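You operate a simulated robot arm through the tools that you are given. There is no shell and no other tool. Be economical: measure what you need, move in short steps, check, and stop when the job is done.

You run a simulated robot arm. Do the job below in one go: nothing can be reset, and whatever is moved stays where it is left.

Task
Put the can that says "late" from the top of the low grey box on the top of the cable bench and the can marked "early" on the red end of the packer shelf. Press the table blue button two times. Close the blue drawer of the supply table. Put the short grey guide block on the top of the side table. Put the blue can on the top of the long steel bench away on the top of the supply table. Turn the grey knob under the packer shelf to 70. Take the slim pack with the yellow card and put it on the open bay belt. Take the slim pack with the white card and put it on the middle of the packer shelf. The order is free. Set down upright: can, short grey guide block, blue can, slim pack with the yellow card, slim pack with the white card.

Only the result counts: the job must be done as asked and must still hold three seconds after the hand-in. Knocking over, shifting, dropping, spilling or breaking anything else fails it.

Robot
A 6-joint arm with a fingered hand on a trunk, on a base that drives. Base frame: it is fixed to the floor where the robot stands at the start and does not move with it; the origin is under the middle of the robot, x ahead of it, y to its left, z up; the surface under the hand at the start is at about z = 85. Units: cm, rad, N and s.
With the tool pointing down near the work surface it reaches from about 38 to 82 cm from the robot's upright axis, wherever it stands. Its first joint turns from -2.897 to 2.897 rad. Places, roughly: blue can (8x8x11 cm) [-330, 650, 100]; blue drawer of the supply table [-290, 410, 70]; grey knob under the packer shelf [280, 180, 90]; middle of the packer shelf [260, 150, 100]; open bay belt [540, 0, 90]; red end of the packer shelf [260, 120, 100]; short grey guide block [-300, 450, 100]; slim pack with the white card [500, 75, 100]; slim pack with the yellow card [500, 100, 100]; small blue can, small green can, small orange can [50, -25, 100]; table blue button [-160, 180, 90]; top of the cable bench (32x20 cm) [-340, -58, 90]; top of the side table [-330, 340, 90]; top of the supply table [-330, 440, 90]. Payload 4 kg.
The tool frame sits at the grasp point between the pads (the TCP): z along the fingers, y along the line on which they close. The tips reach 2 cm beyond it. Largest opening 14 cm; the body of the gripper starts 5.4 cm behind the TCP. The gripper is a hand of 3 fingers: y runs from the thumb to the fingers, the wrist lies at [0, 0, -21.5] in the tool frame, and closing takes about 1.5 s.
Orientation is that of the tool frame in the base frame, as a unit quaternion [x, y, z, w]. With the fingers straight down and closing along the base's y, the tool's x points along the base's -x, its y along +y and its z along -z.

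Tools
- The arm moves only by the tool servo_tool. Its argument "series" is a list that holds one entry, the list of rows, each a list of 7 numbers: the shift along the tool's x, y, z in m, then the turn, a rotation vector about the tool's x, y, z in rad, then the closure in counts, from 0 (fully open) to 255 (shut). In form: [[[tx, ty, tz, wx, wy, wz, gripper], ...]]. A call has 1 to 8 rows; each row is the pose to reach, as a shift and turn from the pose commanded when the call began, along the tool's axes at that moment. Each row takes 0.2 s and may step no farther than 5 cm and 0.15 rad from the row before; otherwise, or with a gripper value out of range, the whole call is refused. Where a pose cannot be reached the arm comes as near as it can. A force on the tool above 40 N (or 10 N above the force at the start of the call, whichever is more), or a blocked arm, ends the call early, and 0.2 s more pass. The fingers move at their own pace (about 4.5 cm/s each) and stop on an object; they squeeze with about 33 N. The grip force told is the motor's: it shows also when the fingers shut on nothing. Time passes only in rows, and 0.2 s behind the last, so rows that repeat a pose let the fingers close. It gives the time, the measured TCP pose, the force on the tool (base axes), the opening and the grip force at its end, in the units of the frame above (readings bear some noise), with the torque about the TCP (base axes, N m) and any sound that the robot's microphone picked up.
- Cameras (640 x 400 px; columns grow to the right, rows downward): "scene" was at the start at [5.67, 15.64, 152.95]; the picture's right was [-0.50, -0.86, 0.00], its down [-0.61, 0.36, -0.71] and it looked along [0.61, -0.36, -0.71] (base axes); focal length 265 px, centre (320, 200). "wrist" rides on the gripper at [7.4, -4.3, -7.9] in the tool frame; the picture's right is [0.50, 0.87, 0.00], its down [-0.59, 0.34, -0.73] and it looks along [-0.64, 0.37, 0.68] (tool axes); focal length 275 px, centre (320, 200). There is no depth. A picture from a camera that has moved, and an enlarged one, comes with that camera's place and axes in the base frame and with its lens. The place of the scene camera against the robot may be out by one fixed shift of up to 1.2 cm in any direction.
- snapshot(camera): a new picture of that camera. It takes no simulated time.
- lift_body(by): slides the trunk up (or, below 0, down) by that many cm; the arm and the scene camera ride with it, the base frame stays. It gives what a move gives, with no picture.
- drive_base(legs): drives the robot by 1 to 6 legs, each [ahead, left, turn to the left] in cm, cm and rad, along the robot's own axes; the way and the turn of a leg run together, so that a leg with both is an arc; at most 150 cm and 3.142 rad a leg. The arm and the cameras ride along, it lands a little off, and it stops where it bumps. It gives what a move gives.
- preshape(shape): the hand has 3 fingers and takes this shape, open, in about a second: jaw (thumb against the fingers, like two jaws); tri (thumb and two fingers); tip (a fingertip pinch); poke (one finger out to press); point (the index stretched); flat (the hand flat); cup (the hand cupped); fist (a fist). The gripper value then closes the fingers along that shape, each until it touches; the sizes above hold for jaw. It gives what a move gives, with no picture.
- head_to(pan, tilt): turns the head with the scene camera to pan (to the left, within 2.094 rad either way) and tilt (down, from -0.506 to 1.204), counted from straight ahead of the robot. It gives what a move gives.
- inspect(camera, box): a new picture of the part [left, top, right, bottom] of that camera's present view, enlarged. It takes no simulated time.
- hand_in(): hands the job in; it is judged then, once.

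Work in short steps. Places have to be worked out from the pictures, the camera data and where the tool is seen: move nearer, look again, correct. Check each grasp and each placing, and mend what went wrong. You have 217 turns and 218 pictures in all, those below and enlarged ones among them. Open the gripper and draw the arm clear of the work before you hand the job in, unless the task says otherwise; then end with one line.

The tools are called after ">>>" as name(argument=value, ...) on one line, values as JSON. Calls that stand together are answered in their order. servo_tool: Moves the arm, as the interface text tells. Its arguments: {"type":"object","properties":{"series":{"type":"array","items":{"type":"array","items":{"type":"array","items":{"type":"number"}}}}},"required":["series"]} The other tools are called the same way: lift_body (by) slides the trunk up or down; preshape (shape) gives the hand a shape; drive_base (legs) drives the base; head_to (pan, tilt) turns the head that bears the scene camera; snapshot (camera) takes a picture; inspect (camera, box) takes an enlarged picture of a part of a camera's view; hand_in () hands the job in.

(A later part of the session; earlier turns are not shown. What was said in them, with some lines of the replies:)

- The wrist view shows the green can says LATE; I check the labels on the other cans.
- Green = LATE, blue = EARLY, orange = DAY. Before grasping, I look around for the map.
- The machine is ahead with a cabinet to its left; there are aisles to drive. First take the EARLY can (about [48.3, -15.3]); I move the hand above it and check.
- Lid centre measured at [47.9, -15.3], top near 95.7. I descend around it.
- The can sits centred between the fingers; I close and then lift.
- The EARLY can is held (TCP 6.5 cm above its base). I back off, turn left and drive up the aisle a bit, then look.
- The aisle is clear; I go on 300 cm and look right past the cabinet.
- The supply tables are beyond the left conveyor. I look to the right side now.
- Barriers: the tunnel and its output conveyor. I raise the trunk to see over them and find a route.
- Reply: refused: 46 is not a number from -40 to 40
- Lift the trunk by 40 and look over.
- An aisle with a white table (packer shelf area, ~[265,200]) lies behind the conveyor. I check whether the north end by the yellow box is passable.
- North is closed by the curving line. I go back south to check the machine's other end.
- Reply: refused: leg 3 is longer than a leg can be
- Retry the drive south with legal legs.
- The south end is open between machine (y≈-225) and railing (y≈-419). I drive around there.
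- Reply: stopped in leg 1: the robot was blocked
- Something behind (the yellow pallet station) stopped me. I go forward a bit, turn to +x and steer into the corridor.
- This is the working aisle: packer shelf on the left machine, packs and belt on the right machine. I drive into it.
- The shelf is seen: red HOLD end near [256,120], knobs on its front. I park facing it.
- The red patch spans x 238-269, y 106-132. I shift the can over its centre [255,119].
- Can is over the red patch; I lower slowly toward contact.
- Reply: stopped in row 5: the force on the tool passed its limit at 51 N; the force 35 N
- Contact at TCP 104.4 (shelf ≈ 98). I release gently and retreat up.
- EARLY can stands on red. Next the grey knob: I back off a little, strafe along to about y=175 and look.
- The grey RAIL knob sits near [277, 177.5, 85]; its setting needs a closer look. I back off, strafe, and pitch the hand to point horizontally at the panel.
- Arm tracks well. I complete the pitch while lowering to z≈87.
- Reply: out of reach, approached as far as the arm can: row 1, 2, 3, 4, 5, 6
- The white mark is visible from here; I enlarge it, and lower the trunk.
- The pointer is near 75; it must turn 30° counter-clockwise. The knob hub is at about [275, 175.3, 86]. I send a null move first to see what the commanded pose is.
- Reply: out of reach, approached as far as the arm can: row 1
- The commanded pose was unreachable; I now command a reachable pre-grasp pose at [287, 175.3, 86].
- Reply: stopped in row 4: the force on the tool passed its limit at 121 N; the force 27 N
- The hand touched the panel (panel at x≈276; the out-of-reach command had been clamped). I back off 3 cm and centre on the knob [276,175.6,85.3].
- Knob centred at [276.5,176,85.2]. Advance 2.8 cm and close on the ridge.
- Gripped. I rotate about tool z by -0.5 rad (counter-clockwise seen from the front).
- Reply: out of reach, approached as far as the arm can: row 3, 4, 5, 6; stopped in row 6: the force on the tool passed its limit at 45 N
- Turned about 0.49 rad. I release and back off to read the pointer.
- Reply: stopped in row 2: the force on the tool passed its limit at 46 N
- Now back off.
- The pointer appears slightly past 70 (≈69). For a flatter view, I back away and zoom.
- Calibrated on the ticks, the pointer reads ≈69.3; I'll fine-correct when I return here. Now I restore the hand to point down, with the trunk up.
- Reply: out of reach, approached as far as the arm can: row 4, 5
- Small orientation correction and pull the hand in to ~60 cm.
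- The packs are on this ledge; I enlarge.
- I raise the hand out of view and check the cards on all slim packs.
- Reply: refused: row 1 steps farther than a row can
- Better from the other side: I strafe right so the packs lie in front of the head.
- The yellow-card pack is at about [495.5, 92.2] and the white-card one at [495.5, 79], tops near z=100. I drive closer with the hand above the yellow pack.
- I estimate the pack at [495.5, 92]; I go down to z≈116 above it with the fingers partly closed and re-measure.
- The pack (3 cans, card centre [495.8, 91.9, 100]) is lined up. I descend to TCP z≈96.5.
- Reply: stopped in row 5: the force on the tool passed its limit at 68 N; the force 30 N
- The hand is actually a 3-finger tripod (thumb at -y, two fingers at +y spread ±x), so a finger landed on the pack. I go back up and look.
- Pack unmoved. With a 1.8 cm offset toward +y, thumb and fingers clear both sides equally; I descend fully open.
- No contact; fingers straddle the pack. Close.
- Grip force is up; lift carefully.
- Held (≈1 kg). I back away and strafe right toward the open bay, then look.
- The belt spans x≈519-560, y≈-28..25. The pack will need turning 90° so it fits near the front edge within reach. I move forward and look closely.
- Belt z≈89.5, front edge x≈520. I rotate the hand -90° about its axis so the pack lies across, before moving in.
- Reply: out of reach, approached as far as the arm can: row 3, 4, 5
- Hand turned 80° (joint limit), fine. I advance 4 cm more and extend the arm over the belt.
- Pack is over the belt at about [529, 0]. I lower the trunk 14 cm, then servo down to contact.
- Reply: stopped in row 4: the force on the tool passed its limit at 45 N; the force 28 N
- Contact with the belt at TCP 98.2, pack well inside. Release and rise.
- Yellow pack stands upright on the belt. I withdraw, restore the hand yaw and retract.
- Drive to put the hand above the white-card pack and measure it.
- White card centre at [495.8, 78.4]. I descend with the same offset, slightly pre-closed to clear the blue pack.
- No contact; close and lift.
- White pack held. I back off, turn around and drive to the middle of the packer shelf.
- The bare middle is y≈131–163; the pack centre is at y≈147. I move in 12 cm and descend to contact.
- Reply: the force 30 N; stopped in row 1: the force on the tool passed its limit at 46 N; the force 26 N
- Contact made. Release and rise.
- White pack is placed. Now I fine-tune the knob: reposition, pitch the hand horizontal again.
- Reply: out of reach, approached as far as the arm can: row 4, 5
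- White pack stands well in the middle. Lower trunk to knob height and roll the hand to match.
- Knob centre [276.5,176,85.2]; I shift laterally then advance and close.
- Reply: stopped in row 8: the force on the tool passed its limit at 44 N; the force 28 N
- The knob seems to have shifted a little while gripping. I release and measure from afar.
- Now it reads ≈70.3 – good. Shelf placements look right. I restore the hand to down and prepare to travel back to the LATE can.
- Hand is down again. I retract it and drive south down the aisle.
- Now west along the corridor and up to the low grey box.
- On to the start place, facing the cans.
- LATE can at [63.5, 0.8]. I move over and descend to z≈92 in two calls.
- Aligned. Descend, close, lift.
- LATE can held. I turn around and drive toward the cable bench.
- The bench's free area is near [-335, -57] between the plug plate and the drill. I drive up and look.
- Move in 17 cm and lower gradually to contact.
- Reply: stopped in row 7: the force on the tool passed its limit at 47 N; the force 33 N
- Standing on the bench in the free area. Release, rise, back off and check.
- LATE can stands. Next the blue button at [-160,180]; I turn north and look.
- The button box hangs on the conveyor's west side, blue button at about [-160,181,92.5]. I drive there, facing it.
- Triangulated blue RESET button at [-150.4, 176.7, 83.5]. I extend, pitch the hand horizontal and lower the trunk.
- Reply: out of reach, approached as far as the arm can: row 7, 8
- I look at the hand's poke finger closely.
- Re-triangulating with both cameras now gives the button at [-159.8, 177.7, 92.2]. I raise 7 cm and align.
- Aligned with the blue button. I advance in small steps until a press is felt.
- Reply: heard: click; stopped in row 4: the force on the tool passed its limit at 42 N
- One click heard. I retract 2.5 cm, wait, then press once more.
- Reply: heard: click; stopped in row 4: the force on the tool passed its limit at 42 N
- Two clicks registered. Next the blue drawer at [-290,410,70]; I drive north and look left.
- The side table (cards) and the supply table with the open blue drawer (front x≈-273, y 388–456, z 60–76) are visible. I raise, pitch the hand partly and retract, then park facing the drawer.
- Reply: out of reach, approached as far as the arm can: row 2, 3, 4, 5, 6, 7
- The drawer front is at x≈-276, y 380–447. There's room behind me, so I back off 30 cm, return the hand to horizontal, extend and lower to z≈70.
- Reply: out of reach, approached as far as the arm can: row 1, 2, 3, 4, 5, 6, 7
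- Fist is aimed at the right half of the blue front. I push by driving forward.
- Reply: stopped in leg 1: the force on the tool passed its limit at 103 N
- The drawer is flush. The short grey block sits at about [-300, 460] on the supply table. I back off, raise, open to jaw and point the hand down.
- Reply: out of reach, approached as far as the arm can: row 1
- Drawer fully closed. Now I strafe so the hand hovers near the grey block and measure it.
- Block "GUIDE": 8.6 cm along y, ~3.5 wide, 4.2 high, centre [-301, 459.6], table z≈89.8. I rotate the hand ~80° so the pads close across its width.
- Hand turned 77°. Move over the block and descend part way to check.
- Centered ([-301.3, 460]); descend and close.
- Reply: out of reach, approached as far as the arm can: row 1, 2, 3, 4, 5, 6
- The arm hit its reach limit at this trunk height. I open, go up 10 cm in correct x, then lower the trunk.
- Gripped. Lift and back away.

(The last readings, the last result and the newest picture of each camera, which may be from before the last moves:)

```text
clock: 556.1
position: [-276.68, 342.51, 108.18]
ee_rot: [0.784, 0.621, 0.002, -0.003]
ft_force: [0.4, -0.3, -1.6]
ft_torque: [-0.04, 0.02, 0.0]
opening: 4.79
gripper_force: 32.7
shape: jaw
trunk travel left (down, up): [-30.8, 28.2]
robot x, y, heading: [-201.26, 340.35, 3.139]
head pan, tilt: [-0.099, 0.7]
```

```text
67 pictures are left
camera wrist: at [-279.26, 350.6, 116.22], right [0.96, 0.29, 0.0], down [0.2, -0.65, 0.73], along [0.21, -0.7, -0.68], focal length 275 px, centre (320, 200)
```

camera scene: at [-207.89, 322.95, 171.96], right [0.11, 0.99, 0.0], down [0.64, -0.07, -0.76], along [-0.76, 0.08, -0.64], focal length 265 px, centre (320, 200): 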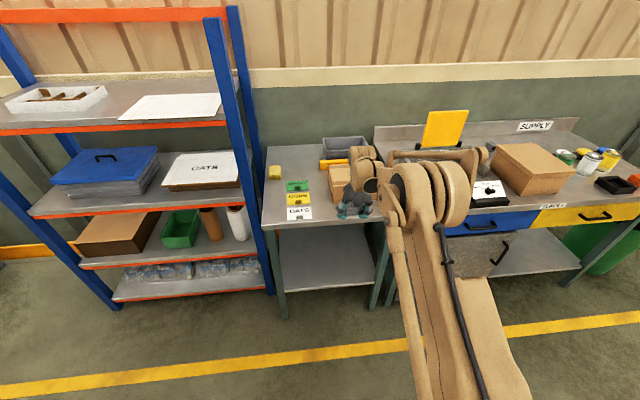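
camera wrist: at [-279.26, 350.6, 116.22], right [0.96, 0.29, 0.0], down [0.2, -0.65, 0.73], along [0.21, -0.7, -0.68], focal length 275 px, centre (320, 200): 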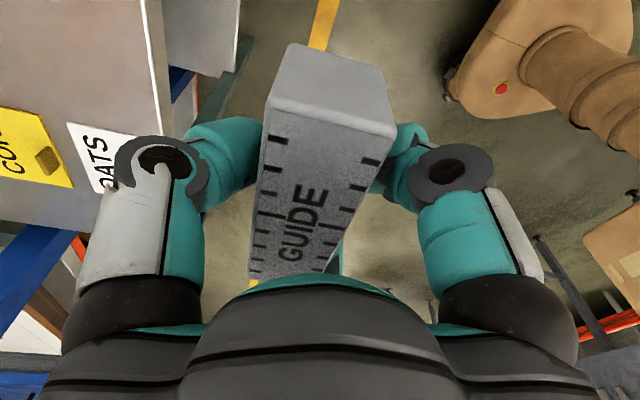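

The free strip on the side table is in front of the carton: x -288…-302, y 340–377. I bring the block to about [-294.5, 357].

>>> drive_base(legs=[[17, -15, 0]])

>>> head_to(pan=0.0, tilt=0.85)

>>> snapshot(camera="scene")

>>> snapshot(camera="wrist")

```text
clock: 557.8
position: [-293.85, 357.73, 108.26]
ee_rot: [0.783, 0.622, 0.001, -0.003]
ft_force: [-1.0, 0.5, -1.5]
ft_torque: [-0.03, -0.05, 0.01]
opening: 4.74
gripper_force: 32.5
shape: jaw
trunk travel left (down, up): [-30.8, 28.2]
robot x, y, heading: [-218.4, 355.62, 3.132]
head pan, tilt: [-0.099, 0.7]
```

```text
clock: 558.5
position: [-293.68, 357.56, 108.34]
ee_rot: [0.783, 0.622, 0.001, -0.002]
ft_force: [1.3, 0.8, -1.1]
ft_torque: [-0.02, -0.01, 0.0]
opening: 4.79
gripper_force: 32.8
shape: jaw
trunk travel left (down, up): [-30.8, 28.2]
robot x, y, heading: [-218.95, 355.57, 3.134]
head pan, tilt: [0.0, 0.85]
```

```text
66 pictures are left
camera scene: at [-224.17, 337.37, 170.74], right [0.01, 1.0, 0.0], down [0.75, 0.0, -0.66], along [-0.66, 0.0, -0.75], focal length 265 px, centre (320, 200)
```

scene: 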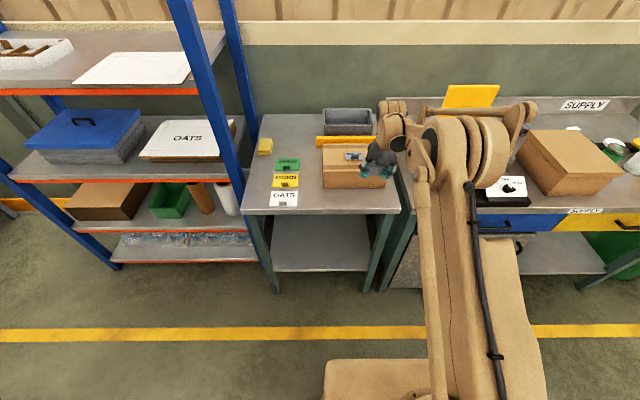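

```text
65 pictures are left
camera wrist: at [-296.25, 365.69, 116.23], right [0.96, 0.29, 0.0], down [0.2, -0.65, 0.73], along [0.21, -0.7, -0.68], focal length 275 px, centre (320, 200)
```

wrist: 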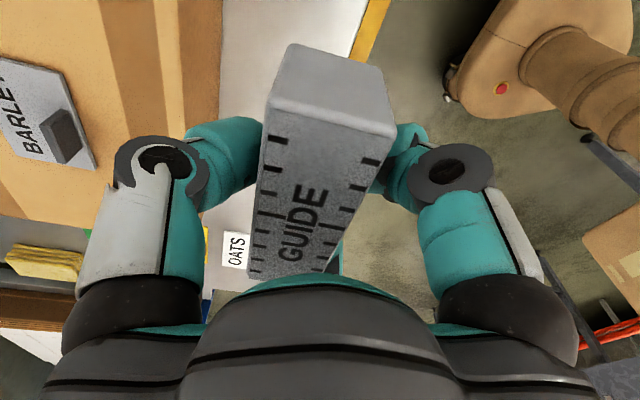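

Wrist view gives table edge x≈-291.6 and carton front x≈-302.2; I aim the block centre at x≈-295 and lower.

>>> servo_tool(series=[[[-0.002, -0.007, 0.03, 0, 0, 0, 255], [-0.002, -0.007, 0.07, 0, 0, 0, 255], [-0.002, -0.007, 0.11, 0, 0, 0, 255], [-0.002, -0.007, 0.135, 0, 0, 0, 255], [-0.002, -0.007, 0.145, 0, 0, 0, 255], [-0.002, -0.007, 0.145, 0, 0, 0, 255]]])

>>> snapshot(camera="wrist")

>>> inspect(camera="scene", box=[240, 90, 440, 220])

```text
clock: 559.9
position: [-294.43, 357.67, 93.73]
ee_rot: [0.783, 0.622, 0.001, -0.002]
ft_force: [0.3, 0.9, -1.1]
ft_torque: [-0.04, 0.01, -0.01]
opening: 4.76
gripper_force: 33.7
shape: jaw
trunk travel left (down, up): [-30.8, 28.2]
robot x, y, heading: [-218.54, 355.26, 3.136]
head pan, tilt: [0.0, 0.85]
```

```text
64 pictures are left
camera wrist: at [-297.02, 365.75, 101.68], right [0.96, 0.29, 0.0], down [0.2, -0.65, 0.73], along [0.21, -0.7, -0.68], focal length 275 px, centre (320, 200)
```

wrist: 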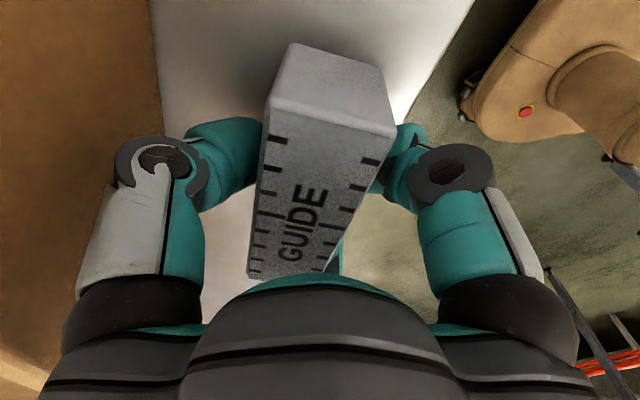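

```text
3.08 times, centred on (340, 155) of scene
camera zoom: at [-224.18, 337.38, 170.73], right [0.01, 1.0, 0.0], down [0.75, 0.0, -0.66], along [-0.66, 0.0, -0.75], focal length 815 px, centre (258, 338)
```

zoom: 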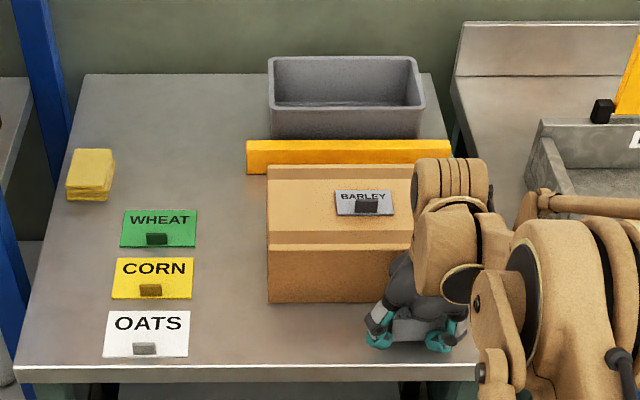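

Block fully above the strip; lower to contact.

>>> servo_tool(series=[[[0, 0, 0.004, 0, 0, 0, 255], [0, 0, 0.008, 0, 0, 0, 255], [0, 0, 0.012, 0, 0, 0, 255], [0, 0, 0.016, 0, 0, 0, 255], [0, 0, 0.02, 0, 0, 0, 255], [0, 0, 0.024, 0, 0, 0, 255]]])

```text
clock: 561.3
position: [-293.75, 357.63, 92.11]
ee_rot: [0.783, 0.622, -0.001, -0.004]
ft_force: [-11.5, 0.1, 33.1]
ft_torque: [0.01, 1.22, 0.02]
opening: 4.81
gripper_force: 32.9
shape: jaw
out of reach, approached as far as the arm can: row 5, 6
trunk travel left (down, up): [-30.8, 28.2]
robot x, y, heading: [-218.78, 355.76, 3.137]
head pan, tilt: [0.0, 0.85]
```

Contact. I relieve the force, open just enough, and lift off.

>>> servo_tool(series=[[[0, 0, -0.006, 0, 0, 0, 255], [0, 0, -0.006, 0, 0, 0, 135], [0, 0, -0.006, 0, 0, 0, 135], [0, 0, -0.006, 0, 0, 0, 135], [0, 0, -0.006, 0, 0, 0, 135]]])

>>> snapshot(camera="wrist")

```text
clock: 562.5
position: [-293.96, 357.67, 92.47]
ee_rot: [0.783, 0.622, 0.001, -0.003]
ft_force: [0.0, 0.4, -0.6]
ft_torque: [0.01, -0.01, 0.01]
opening: 6.56
gripper_force: 0.2
shape: jaw
trunk travel left (down, up): [-30.8, 28.2]
robot x, y, heading: [-218.7, 355.55, 3.133]
head pan, tilt: [0.0, 0.85]
```

```text
62 pictures are left
camera wrist: at [-296.45, 365.73, 100.36], right [0.96, 0.29, 0.0], down [0.2, -0.65, 0.73], along [0.21, -0.7, -0.68], focal length 275 px, centre (320, 200)
```

wrist: 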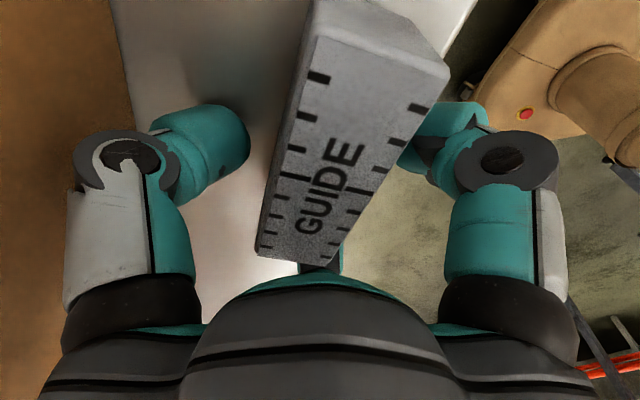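

The block stands at about x -293…-296, y 355–364, inside the edge. I shift slightly so both sides are clear, then lift.

>>> servo_tool(series=[[[0, 0.006, 0, 0, 0, 0, 135], [0, 0.008, 0, 0, 0, 0, 135], [0, 0.008, -0.02, 0, 0, 0, 135], [0, 0.008, -0.05, 0, 0, 0, 135], [0, 0.008, -0.09, 0, 0, 0, 60], [0, 0.008, -0.13, 0, 0, 0, 0], [0, 0.008, -0.15, 0, 0, 0, 0]]])

>>> snapshot(camera="wrist")

>>> drive_base(legs=[[-20, 0, 0]])

>>> snapshot(camera="scene")

```text
clock: 564.1
position: [-293.11, 357.35, 107.32]
ee_rot: [0.783, 0.622, 0.001, -0.003]
ft_force: [0.6, -0.3, -0.2]
ft_torque: [0.03, -0.03, -0.01]
opening: 13.36
gripper_force: 0.1
shape: jaw
trunk travel left (down, up): [-30.8, 28.2]
robot x, y, heading: [-218.48, 355.64, 3.136]
head pan, tilt: [0.0, 0.85]
```

```text
61 pictures are left
camera wrist: at [-295.61, 365.56, 115.37], right [0.96, 0.29, 0.0], down [0.2, -0.65, 0.73], along [0.21, -0.7, -0.68], focal length 275 px, centre (320, 200)
```

wrist: 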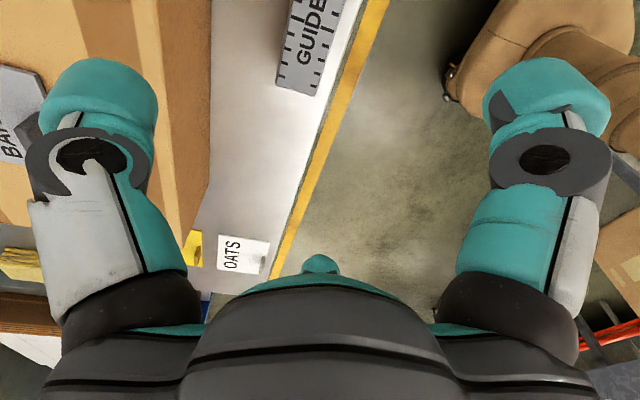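

```text
clock: 565.7
position: [-272.88, 357.28, 107.53]
ee_rot: [0.782, 0.623, 0.001, -0.004]
ft_force: [0.7, -0.3, 0.0]
ft_torque: [-0.04, -0.01, -0.03]
opening: 14.01
gripper_force: 0.1
shape: jaw
trunk travel left (down, up): [-30.8, 28.2]
robot x, y, heading: [-198.83, 355.8, 3.138]
head pan, tilt: [0.0, 0.85]
```

```text
60 pictures are left
camera scene: at [-203.82, 337.26, 170.74], right [0.01, 1.0, 0.0], down [0.75, 0.0, -0.66], along [-0.66, 0.0, -0.75], focal length 265 px, centre (320, 200)
```

scene: 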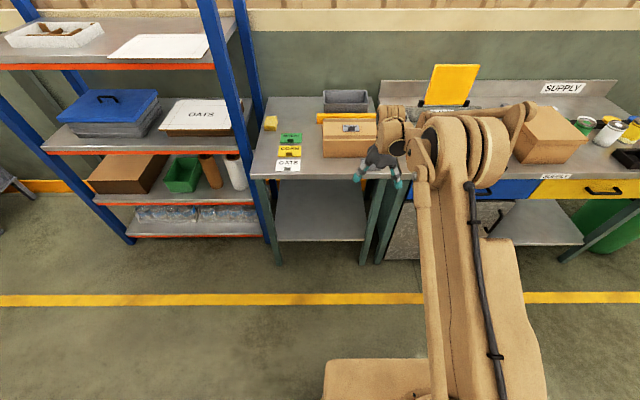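

Block stands on the side table. I rotate the hand back and drive to the long steel bench for the blue can.

>>> servo_tool(series=[[[0, 0.03, -0.02, 0, 0, 0.14, 0], [0, 0.06, -0.04, 0, 0, 0.28, 0], [0, 0.09, -0.06, 0, 0, 0.42, 0], [0, 0.12, -0.08, 0, 0, 0.56, 0], [0, 0.12, -0.1, 0, 0, 0.7, 0], [0, 0.12, -0.12, 0, 0, 0.84, 0], [0, 0.12, -0.14, 0, 0, 0.98, 0], [0, 0.12, -0.14, 0, 0, 1.12, 0]]])

>>> servo_tool(series=[[[0, 0, 0, 0, 0, 0.12, 0], [0, 0, 0, 0, 0, 0.23, 0], [0, 0, 0, 0, 0, 0.23, 0]]])

>>> drive_base(legs=[[0, -145, 0], [0, -140, 0]])

>>> head_to(pan=0.0, tilt=0.6)

>>> snapshot(camera="scene")

```text
clock: 567.5
position: [-261.15, 354.42, 121.46]
ee_rot: [0.994, 0.111, 0.0, -0.003]
ft_force: [-0.5, -0.2, 0.1]
ft_torque: [-0.01, 0.0, 0.03]
opening: 13.99
gripper_force: 0.0
shape: jaw
trunk travel left (down, up): [-30.8, 28.2]
robot x, y, heading: [-198.52, 355.38, 3.135]
head pan, tilt: [0.0, 0.85]
```

```text
clock: 568.3
position: [-261.17, 354.34, 121.33]
ee_rot: [1.0, -0.003, -0.001, -0.003]
ft_force: [0.3, -0.1, 0.6]
ft_torque: [0.0, -0.02, 0.02]
opening: 13.96
gripper_force: 0.1
shape: jaw
trunk travel left (down, up): [-30.8, 28.2]
robot x, y, heading: [-198.47, 355.57, 3.134]
head pan, tilt: [0.0, 0.85]
```

```text
clock: 582.2
position: [-259.52, 641.79, 121.38]
ee_rot: [1.0, -0.004, -0.001, -0.003]
ft_force: [0.0, -0.7, 0.5]
ft_torque: [-0.02, -0.02, -0.02]
opening: 13.98
gripper_force: 0.0
shape: jaw
trunk travel left (down, up): [-30.8, 28.2]
robot x, y, heading: [-197.26, 642.37, 3.131]
head pan, tilt: [0.0, 0.85]
```

```text
clock: 583.0
position: [-259.45, 641.65, 121.33]
ee_rot: [1.0, -0.004, -0.001, -0.004]
ft_force: [-0.2, -0.3, 0.4]
ft_torque: [-0.04, -0.02, -0.01]
opening: 13.98
gripper_force: 0.0
shape: jaw
trunk travel left (down, up): [-30.8, 28.2]
robot x, y, heading: [-196.9, 642.51, 3.14]
head pan, tilt: [0.0, 0.6]
```

```text
59 pictures are left
camera scene: at [-203.35, 624.38, 172.82], right [0.01, 1.0, 0.0], down [0.57, 0.0, -0.82], along [-0.82, 0.01, -0.57], focal length 265 px, centre (320, 200)
```

scene: 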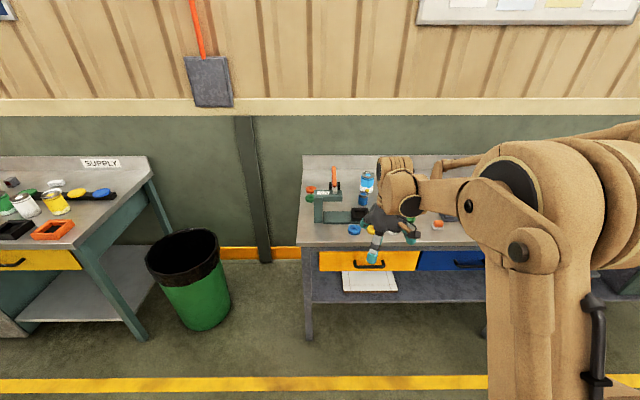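

The blue can is at about [-325, 651] on the long bench. I drive nearer.

>>> drive_base(legs=[[32, -18, 0]])

>>> head_to(pan=-0.05, tilt=0.75)

>>> snapshot(camera="scene")

>>> snapshot(camera="wrist")

```text
clock: 585.3
position: [-291.38, 660.06, 121.3]
ee_rot: [1.0, -0.005, -0.001, -0.003]
ft_force: [-0.6, 0.2, -0.5]
ft_torque: [-0.03, -0.05, -0.02]
opening: 14.01
gripper_force: 0.0
shape: jaw
trunk travel left (down, up): [-30.8, 28.2]
robot x, y, heading: [-228.64, 660.8, 3.13]
head pan, tilt: [0.0, 0.6]
```

```text
clock: 586.0
position: [-291.23, 660.02, 121.3]
ee_rot: [1.0, -0.005, -0.001, -0.002]
ft_force: [-0.2, 0.3, 0.4]
ft_torque: [0.03, 0.02, -0.01]
opening: 13.99
gripper_force: 0.1
shape: jaw
trunk travel left (down, up): [-30.8, 28.2]
robot x, y, heading: [-228.62, 661.05, 3.133]
head pan, tilt: [-0.051, 0.75]
```

```text
58 pictures are left
camera scene: at [-234.57, 642.97, 171.54], right [0.06, 1.0, 0.0], down [0.68, -0.04, -0.73], along [-0.73, 0.04, -0.68], focal length 265 px, centre (320, 200)
```

scene: 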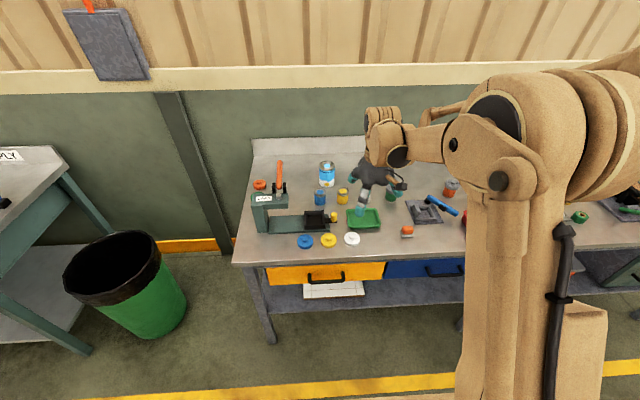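

```text
57 pictures are left
camera wrist: at [-283.85, 664.15, 129.26], right [0.49, -0.87, -0.01], down [-0.59, -0.34, 0.73], along [-0.64, -0.36, -0.68], focal length 275 px, centre (320, 200)
```

wrist: 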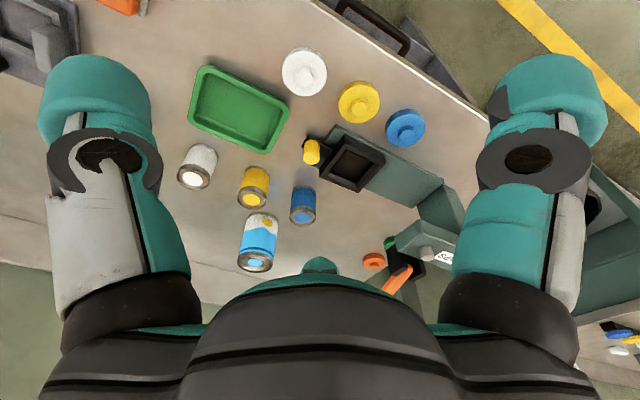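

Big blue can at about [-333.5, 651.5]; small pots stand ~12 cm in front of it. I drive 23 cm closer, lower the trunk some, and align.

>>> drive_base(legs=[[23, 8, 0]])

>>> lift_body(by=-6)

>>> servo_tool(series=[[[-0.04, 0, 0, 0, 0, 0, 45], [-0.08, 0, 0, 0, 0, 0, 45], [-0.12, 0, 0, 0, 0, 0, 45], [-0.15, 0, 0, 0, 0, 0, 45], [-0.15, 0, 0, 0, 0, 0, 45]]])

>>> snapshot(camera="wrist")

>>> snapshot(camera="scene")

```text
clock: 587.8
position: [-314.46, 652.26, 121.3]
ee_rot: [1.0, -0.006, 0.0, -0.002]
ft_force: [0.2, -0.7, 0.0]
ft_torque: [0.0, -0.03, 0.01]
opening: 13.97
gripper_force: 0.1
shape: jaw
trunk travel left (down, up): [-30.8, 28.2]
robot x, y, heading: [-252.0, 653.21, 3.13]
head pan, tilt: [-0.051, 0.75]
```

```text
clock: 588.8
position: [-314.42, 652.25, 115.4]
ee_rot: [1.0, -0.006, -0.001, -0.002]
ft_force: [0.0, -0.6, 0.5]
ft_torque: [-0.01, -0.02, 0.01]
opening: 14.0
gripper_force: 0.0
shape: jaw
trunk travel left (down, up): [-24.8, 34.2]
robot x, y, heading: [-252.08, 652.84, 3.137]
head pan, tilt: [-0.051, 0.75]
```

```text
clock: 590.0
position: [-329.28, 652.51, 115.45]
ee_rot: [1.0, -0.006, 0.0, -0.002]
ft_force: [0.1, 1.3, 0.4]
ft_torque: [0.02, -0.01, 0.0]
opening: 11.57
gripper_force: 0.0
shape: jaw
trunk travel left (down, up): [-24.8, 34.2]
robot x, y, heading: [-251.86, 653.1, 3.131]
head pan, tilt: [-0.051, 0.75]
```

```text
56 pictures are left
camera wrist: at [-321.9, 656.59, 123.29], right [0.49, -0.87, -0.01], down [-0.59, -0.34, 0.73], along [-0.64, -0.36, -0.68], focal length 275 px, centre (320, 200)
```

wrist: 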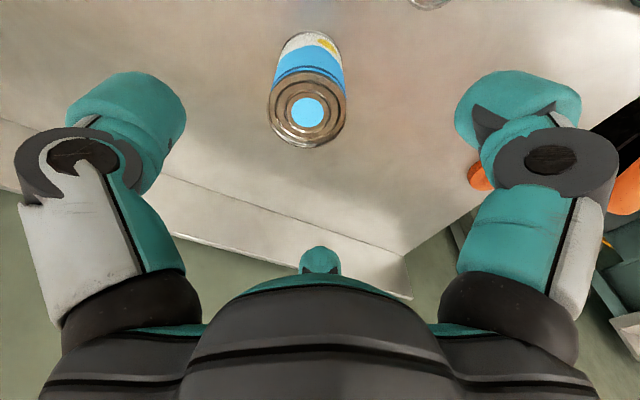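

```text
55 pictures are left
camera scene: at [-257.69, 635.17, 165.54], right [0.06, 1.0, 0.0], down [0.68, -0.04, -0.73], along [-0.73, 0.05, -0.68], focal length 265 px, centre (320, 200)
```

scene: 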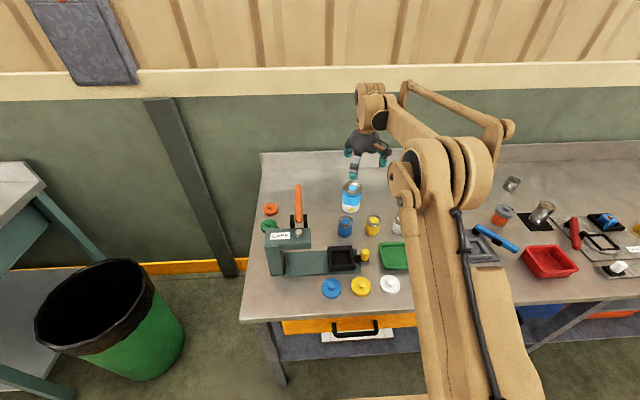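

Can lid at [-333.4, 651.4, ~101]. Align and descend.

>>> servo_tool(series=[[[-0.02, 0.006, 0, 0, 0, 0, 45], [-0.041, 0.011, 0.0, 0, 0, 0, 45], [-0.041, 0.011, 0.04, 0, 0, 0, 45], [-0.041, 0.011, 0.08, 0, 0, 0, 45], [-0.041, 0.011, 0.12, 0, 0, 0, 45], [-0.041, 0.011, 0.155, 0, 0, 0, 45], [-0.041, 0.011, 0.18, 0, 0, 0, 45], [-0.041, 0.011, 0.186, 0, 0, 0, 45]]])

>>> snapshot(camera="wrist")

```text
clock: 591.8
position: [-333.07, 651.6, 96.82]
ee_rot: [1.0, -0.006, -0.001, -0.002]
ft_force: [0.4, 0.6, 0.0]
ft_torque: [-0.03, 0.02, 0.04]
opening: 11.54
gripper_force: 0.0
shape: jaw
out of reach, approached as far as the arm can: row 7, 8
trunk travel left (down, up): [-24.8, 34.2]
robot x, y, heading: [-251.79, 652.77, 3.128]
head pan, tilt: [-0.051, 0.75]
```

```text
54 pictures are left
camera wrist: at [-325.64, 655.73, 104.76], right [0.49, -0.87, -0.01], down [-0.59, -0.34, 0.73], along [-0.64, -0.36, -0.68], focal length 275 px, centre (320, 200)
```

wrist: 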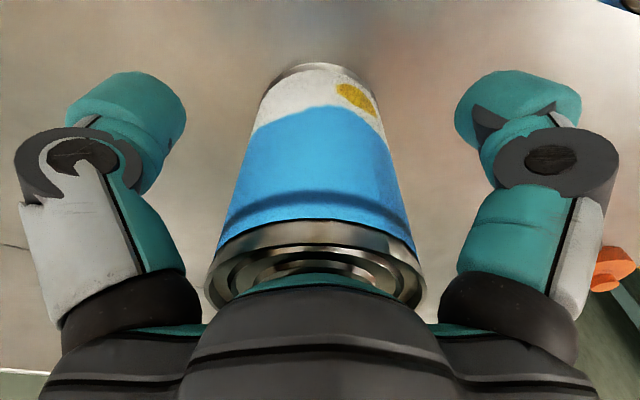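

Can centred between fingers. Close and lift (arm plus trunk).

>>> servo_tool(series=[[[0, 0, 0, 0, 0, 0, 255], [0, 0, 0, 0, 0, 0, 255], [0, 0, 0, 0, 0, 0, 255], [0, 0, 0, 0, 0, 0, 255], [0, 0, 0, 0, 0, 0, 255], [0, 0, 0, 0, 0, 0, 255], [0, 0, 0, 0, 0, 0, 255]]])

>>> lift_body(by=16)

>>> snapshot(camera="wrist")

>>> snapshot(camera="scene")

```text
clock: 593.4
position: [-333.05, 651.62, 96.89]
ee_rot: [1.0, -0.007, -0.002, -0.004]
ft_force: [1.1, -0.5, 0.3]
ft_torque: [0.01, 0.03, 0.02]
opening: 6.5
gripper_force: 32.8
shape: jaw
trunk travel left (down, up): [-24.8, 34.2]
robot x, y, heading: [-251.61, 653.21, 3.13]
head pan, tilt: [-0.051, 0.75]
```

```text
clock: 595.2
position: [-333.05, 651.68, 112.81]
ee_rot: [1.0, -0.007, -0.001, -0.003]
ft_force: [-0.2, 0.1, -2.0]
ft_torque: [0.01, -0.05, -0.02]
opening: 6.53
gripper_force: 33.3
shape: jaw
trunk travel left (down, up): [-40.8, 18.2]
robot x, y, heading: [-251.48, 652.77, 3.131]
head pan, tilt: [-0.051, 0.75]
```

```text
53 pictures are left
camera wrist: at [-325.66, 655.72, 120.75], right [0.49, -0.87, -0.01], down [-0.59, -0.34, 0.73], along [-0.64, -0.36, -0.68], focal length 275 px, centre (320, 200)
```

wrist: 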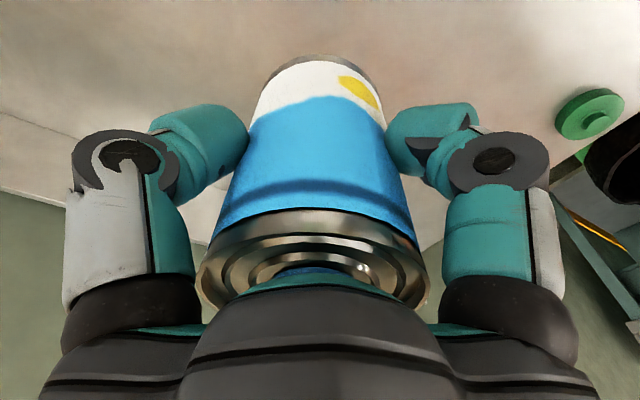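

```text
52 pictures are left
camera scene: at [-257.8, 635.17, 181.52], right [0.06, 1.0, 0.0], down [0.68, -0.04, -0.73], along [-0.73, 0.05, -0.68], focal length 265 px, centre (320, 200)
```

scene: 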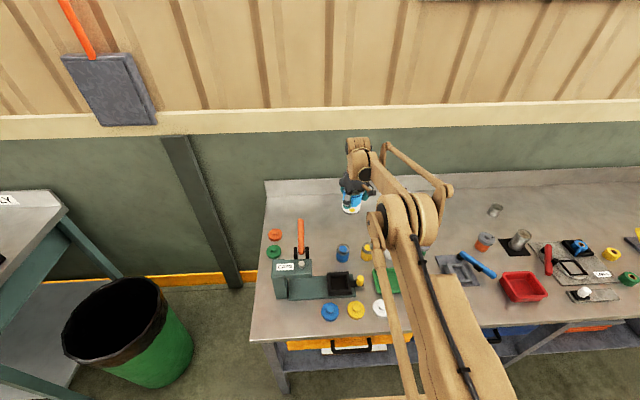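

Blue can held. I back off, retract, and drive to the supply table, aiming for the now-free spot where the guide block stood ([-301,461]).

>>> drive_base(legs=[[-50, 0, 0]])

>>> servo_tool(series=[[[0.04, 0, -0.01, 0, 0, 0, 255], [0.08, 0, -0.02, 0, 0, 0, 255], [0.12, 0, -0.03, 0, 0, 0, 255], [0.16, 0, -0.04, 0, 0, 0, 255], [0.2, 0, -0.05, 0, 0, 0, 255], [0.2, 0, -0.05, 0, 0, 0, 255]]])

>>> drive_base(legs=[[0, 120, 0], [0, 71, 0], [25, 0, 0]])

>>> head_to(pan=-0.05, tilt=0.8)

>>> snapshot(camera="scene")

>>> snapshot(camera="wrist")

```text
clock: 598.1
position: [-283.15, 650.75, 112.94]
ee_rot: [1.0, -0.004, -0.002, -0.003]
ft_force: [-0.9, 0.4, -1.6]
ft_torque: [0.0, 0.02, 0.02]
opening: 6.5
gripper_force: 32.8
shape: jaw
trunk travel left (down, up): [-40.8, 18.2]
robot x, y, heading: [-202.01, 652.64, 3.138]
head pan, tilt: [-0.051, 0.75]
```

```text
clock: 599.5
position: [-263.25, 650.63, 117.67]
ee_rot: [1.0, -0.004, -0.002, -0.002]
ft_force: [-0.1, -0.2, -1.8]
ft_torque: [-0.03, -0.01, 0.01]
opening: 6.51
gripper_force: 32.6
shape: jaw
trunk travel left (down, up): [-40.8, 18.2]
robot x, y, heading: [-201.58, 652.78, 3.132]
head pan, tilt: [-0.051, 0.75]
```

```text
clock: 610.6
position: [-291.67, 460.11, 117.79]
ee_rot: [1.0, -0.011, -0.002, -0.002]
ft_force: [-1.1, 0.0, -2.4]
ft_torque: [0.01, -0.04, -0.02]
opening: 6.51
gripper_force: 33.2
shape: jaw
trunk travel left (down, up): [-40.8, 18.2]
robot x, y, heading: [-230.55, 461.01, 3.122]
head pan, tilt: [-0.051, 0.75]
```

```text
clock: 611.2
position: [-291.52, 460.02, 117.77]
ee_rot: [1.0, -0.011, -0.002, -0.003]
ft_force: [-0.1, -0.6, -1.7]
ft_torque: [0.0, 0.01, 0.01]
opening: 6.51
gripper_force: 33.3
shape: jaw
trunk travel left (down, up): [-40.8, 18.2]
robot x, y, heading: [-230.56, 461.07, 3.123]
head pan, tilt: [-0.051, 0.799]
```

```text
51 pictures are left
camera scene: at [-236.29, 443.27, 181.14], right [0.07, 1.0, 0.0], down [0.72, -0.05, -0.7], along [-0.7, 0.05, -0.72], focal length 265 px, centre (320, 200)
```

scene: 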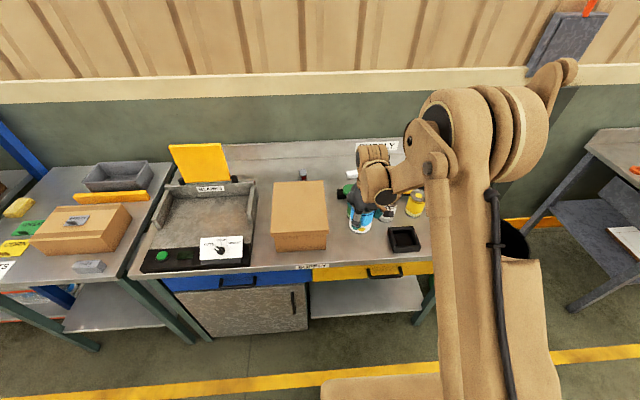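

```text
50 pictures are left
camera wrist: at [-284.07, 464.04, 125.67], right [0.48, -0.88, -0.01], down [-0.59, -0.33, 0.73], along [-0.65, -0.35, -0.68], focal length 275 px, centre (320, 200)
```

wrist: 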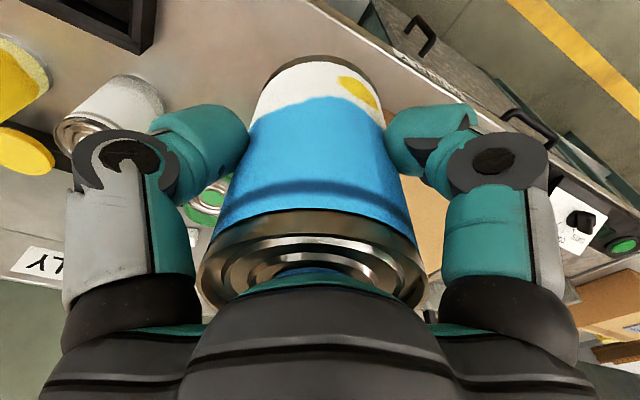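

Guide block visible and stable on the side table. I lower the trunk 10 cm, move to [-300.5, 461] and set down.

>>> lift_body(by=-10)

>>> servo_tool(series=[[[-0.045, -0.005, 0, 0, 0, 0, 255], [-0.09, -0.01, 0, 0, 0, 0, 255], [-0.09, -0.01, 0.04, 0, 0, 0, 255], [-0.09, -0.01, 0.075, 0, 0, 0, 255], [-0.09, -0.01, 0.095, 0, 0, 0, 255], [-0.09, -0.01, 0.095, 0, 0, 0, 255]]])

>>> snapshot(camera="wrist")

>>> inspect(camera="scene", box=[260, 150, 440, 260])

```text
clock: 612.5
position: [-291.38, 459.99, 107.83]
ee_rot: [1.0, -0.012, -0.001, -0.002]
ft_force: [-0.3, 0.0, -0.8]
ft_torque: [0.03, -0.03, 0.0]
opening: 6.51
gripper_force: 32.7
shape: jaw
trunk travel left (down, up): [-30.8, 28.2]
robot x, y, heading: [-230.39, 461.05, 3.121]
head pan, tilt: [-0.051, 0.799]
```

```text
clock: 613.9
position: [-300.73, 461.2, 98.25]
ee_rot: [1.0, -0.011, -0.002, -0.003]
ft_force: [-0.4, -0.2, -1.2]
ft_torque: [0.02, -0.02, -0.01]
opening: 6.5
gripper_force: 33.0
shape: jaw
trunk travel left (down, up): [-30.8, 28.2]
robot x, y, heading: [-230.64, 461.15, 3.114]
head pan, tilt: [-0.051, 0.799]
```

```text
49 pictures are left
camera wrist: at [-293.11, 465.23, 106.16], right [0.48, -0.88, -0.01], down [-0.59, -0.33, 0.73], along [-0.65, -0.35, -0.68], focal length 275 px, centre (320, 200)
```

wrist: 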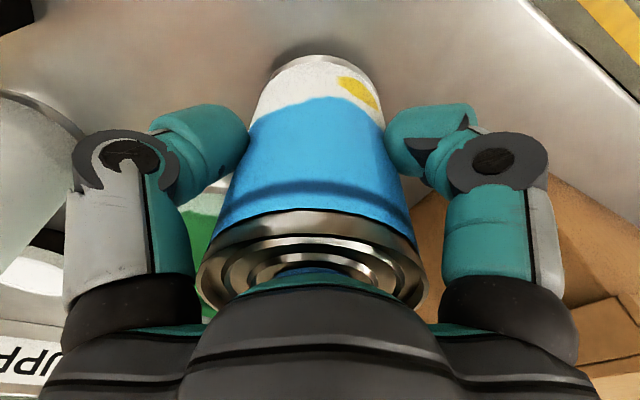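

```text
3.56 times, centred on (350, 205) of scene
camera zoom: at [-236.27, 443.27, 171.14], right [0.07, 1.0, 0.0], down [0.72, -0.05, -0.7], along [-0.7, 0.05, -0.72], focal length 942 px, centre (213, 182)
```

zoom: 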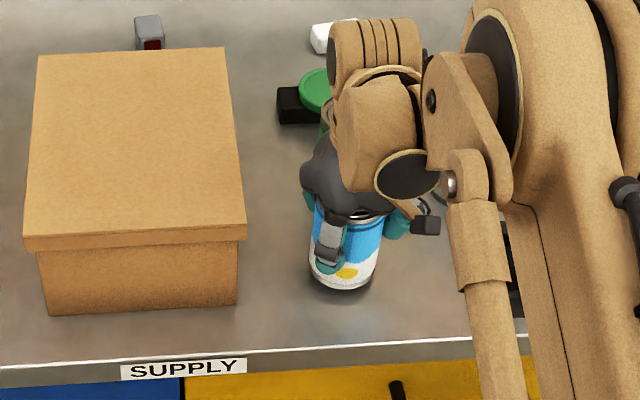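

>>> servo_tool(series=[[[0, 0, 0.005, 0, 0, 0, 255], [0, 0, 0.01, 0, 0, 0, 255], [0, 0, 0.015, 0, 0, 0, 255], [0, 0, 0.02, 0, 0, 0, 255], [0, 0, 0.025, 0, 0, 0, 255]]])

```text
clock: 615.0
position: [-300.62, 461.23, 96.52]
ee_rot: [1.0, -0.011, -0.004, -0.002]
ft_force: [-1.0, 0.3, 29.7]
ft_torque: [0.41, 0.12, 0.12]
opening: 6.64
gripper_force: 32.7
shape: jaw
trunk travel left (down, up): [-30.8, 28.2]
robot x, y, heading: [-230.32, 461.05, 3.12]
head pan, tilt: [-0.051, 0.799]
stopped in row 5: the force on the tool passed its limit at 46 N (the readings are from after the stop); the commanded pose is now the measured one
```

Standing on the table. I release with a limited opening, then rise.

>>> servo_tool(series=[[[0, 0, -0.002, 0, 0, 0, 255], [0, 0, -0.002, 0, 0, 0, 120], [0, 0, -0.002, 0, 0, 0, 75], [0, 0, -0.002, 0, 0, 0, 75], [0, 0, -0.002, 0, 0, 0, 75], [0, 0, -0.002, 0, 0, 0, 75]]])

>>> servo_tool(series=[[[0, 0, -0.03, 0, 0, 0, 75], [0, 0, -0.07, 0, 0, 0, 75], [0, 0, -0.11, 0, 0, 0, 75], [0, 0, -0.15, 0, 0, 0, 75], [0, 0, -0.19, 0, 0, 0, 0], [0.04, 0, -0.2, 0, 0, 0, 0], [0.08, 0, -0.2, 0, 0, 0, 0]]])

>>> drive_base(legs=[[-30, 0, 0]])

>>> snapshot(camera="scene")

```text
clock: 616.5
position: [-300.61, 461.26, 96.5]
ee_rot: [1.0, -0.012, -0.002, -0.003]
ft_force: [-0.5, -0.4, -0.1]
ft_torque: [0.01, 0.02, 0.04]
opening: 9.82
gripper_force: 0.0
shape: jaw
trunk travel left (down, up): [-30.8, 28.2]
robot x, y, heading: [-230.66, 460.76, 3.121]
head pan, tilt: [-0.051, 0.799]
```

```text
clock: 618.0
position: [-292.27, 460.97, 116.49]
ee_rot: [1.0, -0.012, -0.004, -0.003]
ft_force: [-0.6, 1.0, 0.7]
ft_torque: [0.02, 0.01, 0.02]
opening: 14.0
gripper_force: 0.0
shape: jaw
trunk travel left (down, up): [-30.8, 28.2]
robot x, y, heading: [-230.58, 461.18, 3.126]
head pan, tilt: [-0.051, 0.799]
```

```text
clock: 620.1
position: [-262.0, 460.28, 116.49]
ee_rot: [1.0, -0.012, -0.003, -0.002]
ft_force: [-1.1, -0.4, 0.5]
ft_torque: [-0.04, 0.02, 0.0]
opening: 13.98
gripper_force: 0.0
shape: jaw
trunk travel left (down, up): [-30.8, 28.2]
robot x, y, heading: [-199.73, 460.42, 3.124]
head pan, tilt: [-0.051, 0.799]
```

```text
47 pictures are left
camera scene: at [-205.73, 442.62, 171.14], right [0.07, 1.0, 0.0], down [0.71, -0.05, -0.7], along [-0.7, 0.05, -0.72], focal length 265 px, centre (320, 200)
```

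scene: 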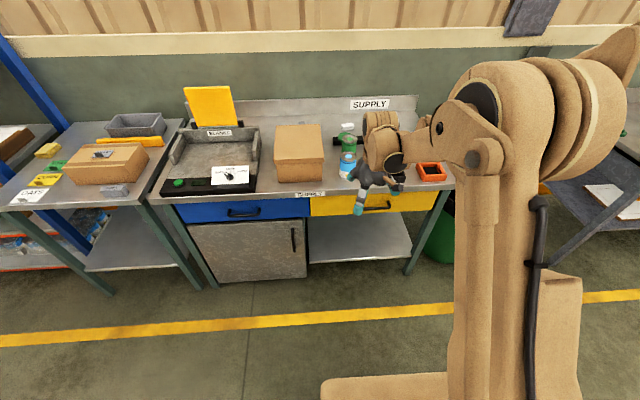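

>>> inspect(camera="scene", box=[0, 110, 180, 220])

>>> inspect(camera="scene", box=[270, 110, 460, 220])

```text
3.56 times, centred on (90, 165) of scene
camera zoom: at [-205.73, 442.62, 171.14], right [0.07, 1.0, 0.0], down [0.71, -0.05, -0.7], along [-0.7, 0.05, -0.72], focal length 942 px, centre (1138, 324)
```

zoom: 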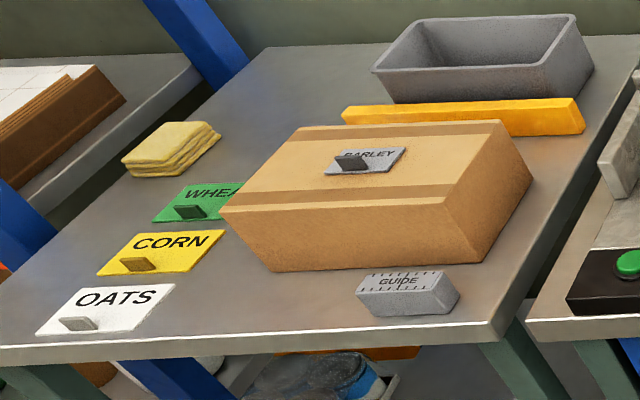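

```text
3.37 times, centred on (365, 165) of scene
camera zoom: at [-205.73, 442.62, 171.14], right [0.07, 1.0, 0.0], down [0.71, -0.05, -0.7], along [-0.7, 0.05, -0.72], focal length 892 px, centre (168, 318)
```

zoom: 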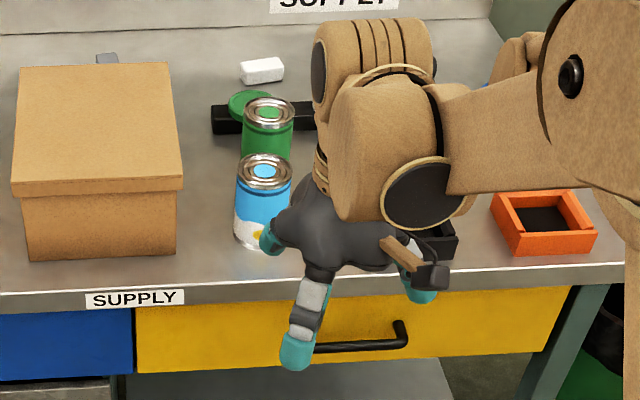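

All items check out: the guide block and blue can are upright, the drawer is shut, and the gripper is open and clear. I hand the job in.

>>> hand_in()

```text
The job is handed in.
```

I finished every part of the job and handed it in: all five objects were set down upright, the blue button clicked twice, the drawer is shut, and the grey knob read about 70.3 when I last checked it.
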